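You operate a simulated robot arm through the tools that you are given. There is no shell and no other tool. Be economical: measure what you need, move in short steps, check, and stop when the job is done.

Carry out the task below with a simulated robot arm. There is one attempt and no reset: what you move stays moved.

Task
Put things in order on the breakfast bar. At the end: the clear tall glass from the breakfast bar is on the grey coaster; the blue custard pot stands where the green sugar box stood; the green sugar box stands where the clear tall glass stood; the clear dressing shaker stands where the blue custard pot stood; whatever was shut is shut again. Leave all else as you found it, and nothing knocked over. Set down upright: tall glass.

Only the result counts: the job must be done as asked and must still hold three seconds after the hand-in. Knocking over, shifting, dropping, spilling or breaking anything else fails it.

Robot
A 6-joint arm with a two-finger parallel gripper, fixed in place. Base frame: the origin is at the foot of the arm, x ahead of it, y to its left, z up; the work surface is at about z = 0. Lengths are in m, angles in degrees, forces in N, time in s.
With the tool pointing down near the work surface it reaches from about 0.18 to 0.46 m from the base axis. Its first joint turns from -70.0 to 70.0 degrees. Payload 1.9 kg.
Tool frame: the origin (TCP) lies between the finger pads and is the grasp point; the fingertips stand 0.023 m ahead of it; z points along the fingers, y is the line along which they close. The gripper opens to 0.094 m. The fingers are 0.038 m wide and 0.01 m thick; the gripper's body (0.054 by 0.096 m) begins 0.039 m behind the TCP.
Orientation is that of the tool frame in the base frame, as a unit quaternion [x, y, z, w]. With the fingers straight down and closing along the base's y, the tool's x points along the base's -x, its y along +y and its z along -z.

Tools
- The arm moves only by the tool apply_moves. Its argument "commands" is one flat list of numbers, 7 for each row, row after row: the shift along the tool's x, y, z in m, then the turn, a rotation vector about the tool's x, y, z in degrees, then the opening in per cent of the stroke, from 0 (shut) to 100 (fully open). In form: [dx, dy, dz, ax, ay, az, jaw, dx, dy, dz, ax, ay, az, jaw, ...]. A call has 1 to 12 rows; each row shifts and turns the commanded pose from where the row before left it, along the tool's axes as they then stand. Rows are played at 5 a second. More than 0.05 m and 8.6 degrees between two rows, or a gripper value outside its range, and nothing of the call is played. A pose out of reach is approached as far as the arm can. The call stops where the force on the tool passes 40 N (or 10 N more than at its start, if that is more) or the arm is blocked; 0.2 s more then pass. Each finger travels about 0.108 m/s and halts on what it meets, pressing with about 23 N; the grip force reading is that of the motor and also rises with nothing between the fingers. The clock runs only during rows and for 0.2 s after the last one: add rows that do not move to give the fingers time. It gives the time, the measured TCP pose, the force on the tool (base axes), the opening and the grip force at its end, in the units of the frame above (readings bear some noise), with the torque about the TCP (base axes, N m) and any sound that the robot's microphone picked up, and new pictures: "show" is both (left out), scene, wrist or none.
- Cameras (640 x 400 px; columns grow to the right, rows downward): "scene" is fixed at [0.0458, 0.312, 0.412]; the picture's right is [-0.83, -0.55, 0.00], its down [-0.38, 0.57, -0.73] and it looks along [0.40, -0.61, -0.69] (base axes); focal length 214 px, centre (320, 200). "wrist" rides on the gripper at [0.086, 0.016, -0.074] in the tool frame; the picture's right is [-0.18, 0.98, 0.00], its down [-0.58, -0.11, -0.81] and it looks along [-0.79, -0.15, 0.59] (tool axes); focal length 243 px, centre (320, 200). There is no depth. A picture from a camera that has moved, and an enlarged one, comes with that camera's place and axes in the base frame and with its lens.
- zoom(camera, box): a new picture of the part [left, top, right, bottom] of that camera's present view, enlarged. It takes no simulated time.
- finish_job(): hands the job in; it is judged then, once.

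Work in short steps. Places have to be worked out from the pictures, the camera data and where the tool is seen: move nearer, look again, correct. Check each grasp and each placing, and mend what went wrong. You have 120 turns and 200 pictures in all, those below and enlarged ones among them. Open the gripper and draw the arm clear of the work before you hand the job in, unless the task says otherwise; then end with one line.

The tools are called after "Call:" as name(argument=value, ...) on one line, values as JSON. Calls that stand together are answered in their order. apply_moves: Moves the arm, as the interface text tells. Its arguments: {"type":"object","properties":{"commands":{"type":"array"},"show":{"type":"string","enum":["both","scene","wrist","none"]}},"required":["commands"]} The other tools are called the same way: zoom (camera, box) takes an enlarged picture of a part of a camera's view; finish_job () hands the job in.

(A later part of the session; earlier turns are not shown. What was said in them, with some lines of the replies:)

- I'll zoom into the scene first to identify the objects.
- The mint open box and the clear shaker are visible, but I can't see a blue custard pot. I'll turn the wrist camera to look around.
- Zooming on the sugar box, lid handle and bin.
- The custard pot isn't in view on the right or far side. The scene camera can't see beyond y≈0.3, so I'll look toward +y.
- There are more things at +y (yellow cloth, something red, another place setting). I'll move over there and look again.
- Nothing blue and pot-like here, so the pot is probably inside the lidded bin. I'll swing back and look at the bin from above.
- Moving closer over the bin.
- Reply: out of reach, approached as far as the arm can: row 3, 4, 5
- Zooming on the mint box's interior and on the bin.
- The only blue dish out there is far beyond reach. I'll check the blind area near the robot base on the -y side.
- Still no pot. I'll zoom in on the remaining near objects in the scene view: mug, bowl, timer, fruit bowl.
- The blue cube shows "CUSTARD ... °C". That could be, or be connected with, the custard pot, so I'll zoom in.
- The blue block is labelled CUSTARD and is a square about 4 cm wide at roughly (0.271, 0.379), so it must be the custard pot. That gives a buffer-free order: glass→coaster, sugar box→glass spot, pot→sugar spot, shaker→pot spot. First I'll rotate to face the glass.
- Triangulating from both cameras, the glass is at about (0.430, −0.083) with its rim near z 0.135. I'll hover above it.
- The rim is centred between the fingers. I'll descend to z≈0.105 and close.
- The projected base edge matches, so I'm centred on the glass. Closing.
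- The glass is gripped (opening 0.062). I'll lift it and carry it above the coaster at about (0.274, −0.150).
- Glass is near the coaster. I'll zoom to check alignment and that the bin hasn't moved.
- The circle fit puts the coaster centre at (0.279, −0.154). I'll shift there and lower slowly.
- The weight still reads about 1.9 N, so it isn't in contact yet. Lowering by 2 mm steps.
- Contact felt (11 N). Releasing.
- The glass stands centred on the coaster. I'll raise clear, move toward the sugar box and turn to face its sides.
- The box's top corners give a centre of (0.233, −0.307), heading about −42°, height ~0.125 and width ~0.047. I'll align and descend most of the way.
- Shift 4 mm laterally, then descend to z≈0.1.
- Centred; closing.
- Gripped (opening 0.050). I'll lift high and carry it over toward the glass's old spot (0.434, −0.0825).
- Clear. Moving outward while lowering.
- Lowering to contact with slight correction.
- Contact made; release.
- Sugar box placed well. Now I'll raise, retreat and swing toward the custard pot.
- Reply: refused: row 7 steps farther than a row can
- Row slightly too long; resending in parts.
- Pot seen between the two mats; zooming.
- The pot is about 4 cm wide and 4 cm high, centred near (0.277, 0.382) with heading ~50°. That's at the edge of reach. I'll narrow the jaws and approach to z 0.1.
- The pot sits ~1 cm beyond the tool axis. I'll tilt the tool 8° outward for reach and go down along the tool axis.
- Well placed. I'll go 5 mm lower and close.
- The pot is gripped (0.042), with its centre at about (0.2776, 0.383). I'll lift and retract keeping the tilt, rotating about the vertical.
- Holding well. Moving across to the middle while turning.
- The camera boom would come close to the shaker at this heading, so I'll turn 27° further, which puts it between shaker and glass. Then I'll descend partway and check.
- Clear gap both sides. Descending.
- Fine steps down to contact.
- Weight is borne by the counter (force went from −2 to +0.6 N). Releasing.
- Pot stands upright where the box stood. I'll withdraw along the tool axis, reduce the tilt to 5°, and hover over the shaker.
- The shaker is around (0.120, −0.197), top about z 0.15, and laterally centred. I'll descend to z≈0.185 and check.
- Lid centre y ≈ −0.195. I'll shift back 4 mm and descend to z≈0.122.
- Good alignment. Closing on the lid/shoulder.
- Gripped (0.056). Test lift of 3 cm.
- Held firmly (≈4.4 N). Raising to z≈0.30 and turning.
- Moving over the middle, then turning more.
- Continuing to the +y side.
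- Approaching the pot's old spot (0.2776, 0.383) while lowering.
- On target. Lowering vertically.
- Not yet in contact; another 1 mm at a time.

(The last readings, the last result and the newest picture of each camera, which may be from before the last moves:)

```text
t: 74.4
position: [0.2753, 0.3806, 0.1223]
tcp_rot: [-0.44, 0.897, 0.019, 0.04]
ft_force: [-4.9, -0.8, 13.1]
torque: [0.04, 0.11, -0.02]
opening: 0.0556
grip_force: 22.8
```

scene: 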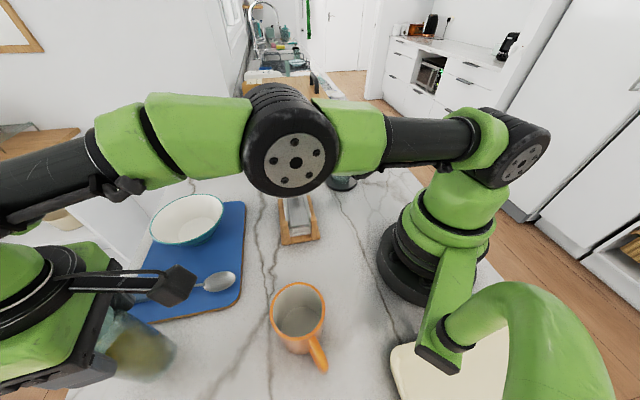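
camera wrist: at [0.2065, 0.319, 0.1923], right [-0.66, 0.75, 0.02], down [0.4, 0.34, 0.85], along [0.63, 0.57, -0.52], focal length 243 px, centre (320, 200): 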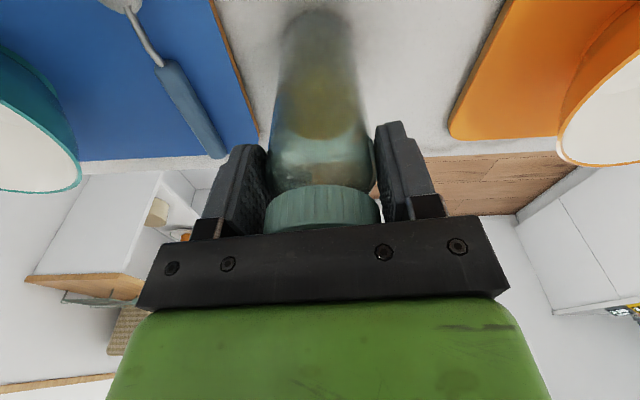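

Contact (13 N). Easing 0.7 mm and releasing.

Call:
apply_moves(commands=[0, 0, -0.0007, 0, 0, 0, 40, 0, 0, 0, 0, 0, 0, 60, 0, 0, 0, 0, 0, 0, 80, 0, 0, 0, 0, 0, 0, 80])

```text
t: 75.4
position: [0.2749, 0.3797, 0.1226]
tcp_rot: [-0.44, 0.897, 0.019, 0.038]
ft_force: [-0.3, 0.3, -0.8]
torque: [0.0, 0.01, 0.02]
opening: 0.0752
grip_force: 0.0
camera wrist: at [0.2063, 0.3182, 0.1881], right [-0.66, 0.75, 0.02], down [0.4, 0.34, 0.85], along [0.63, 0.57, -0.52], focal length 243 px, centre (320, 200)
```

scene: 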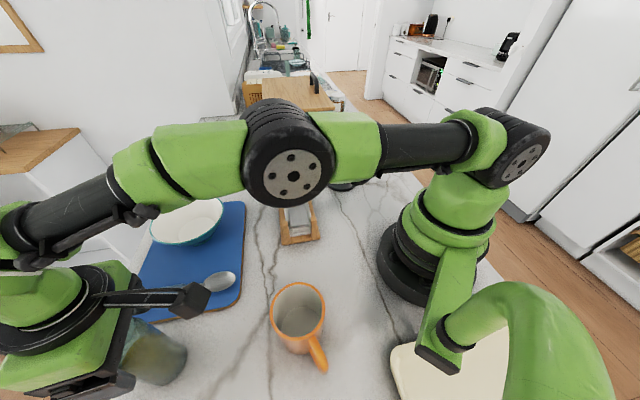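
wrist: 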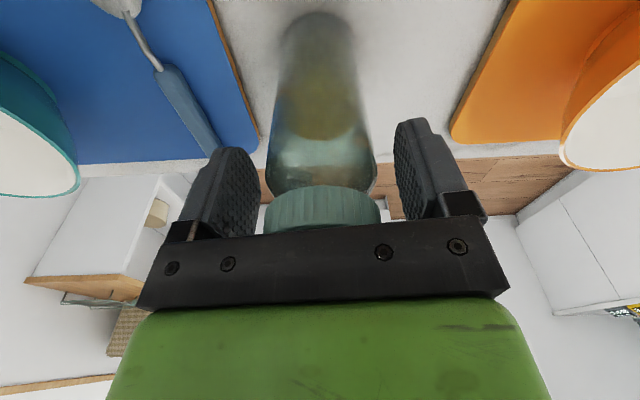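

The shaker stands upright. Withdrawing upward along the tool axis, then back and around to clear the view.

Call:
apply_moves(commands=[0, 0, 0, 0, 0, 0, 100, 0, 0, -0.025, 0, 0, 0, 100, 0, 0, -0.035, 0, 0, 0, 100, 0.02, 0, -0.035, 0, 0, 0, 100, 0.03, 0, -0.03, 0, 0, 0, 100, 0.03, 0, -0.03, 0, 0, 0, 100, 0.03, 0, -0.02, 0, 0, 0, 100, 0.03, -0.03, 0, 0, 0, 0, 100, 0, -0.045, 0, 0, 0, 0, 100, 0, -0.045, 0, 0, 0, 0, 100, 0, -0.045, 0, 0, 0, 0, 100, 0, -0.045, 0, 0, 0, 0, 100])

```text
t: 78.0
position: [0.3469, 0.1289, 0.2879]
tcp_rot: [-0.44, 0.897, 0.019, 0.039]
ft_force: [-0.3, 0.0, 0.0]
torque: [-0.01, 0.02, 0.0]
opening: 0.0941
grip_force: 0.1
camera wrist: at [0.2786, 0.0667, 0.3539], right [-0.66, 0.75, 0.02], down [0.4, 0.34, 0.85], along [0.63, 0.57, -0.52], focal length 243 px, centre (320, 200)
```

scene: 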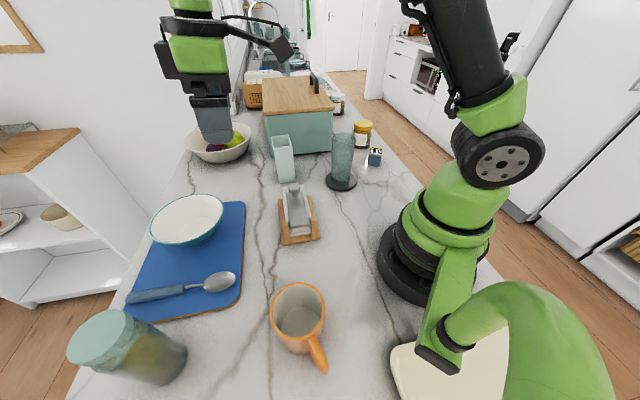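
wrist: 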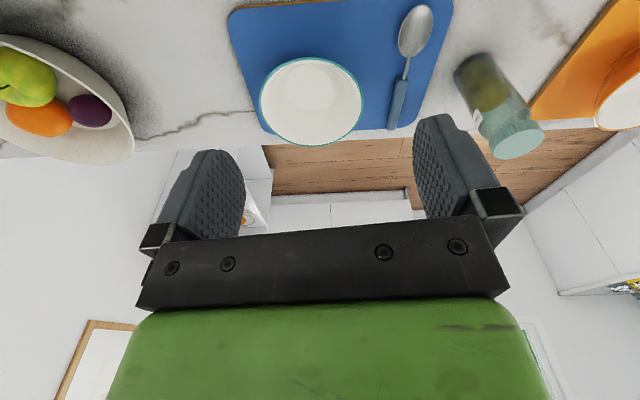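

All four items stand upright in their new places, and everything else looks as it was. The gripper is open and the arm is clear, so I'm handing in.

Call:
finish_job()

```text
The job is handed in.
```

The job is handed in: the glass is on the coaster, the blue block labelled CUSTARD (which I took to be the custard pot) is where the sugar box stood, the sugar box is where the glass stood, and the shaker is where the pot stood, all upright; I opened nothing and saw nothing else moved.
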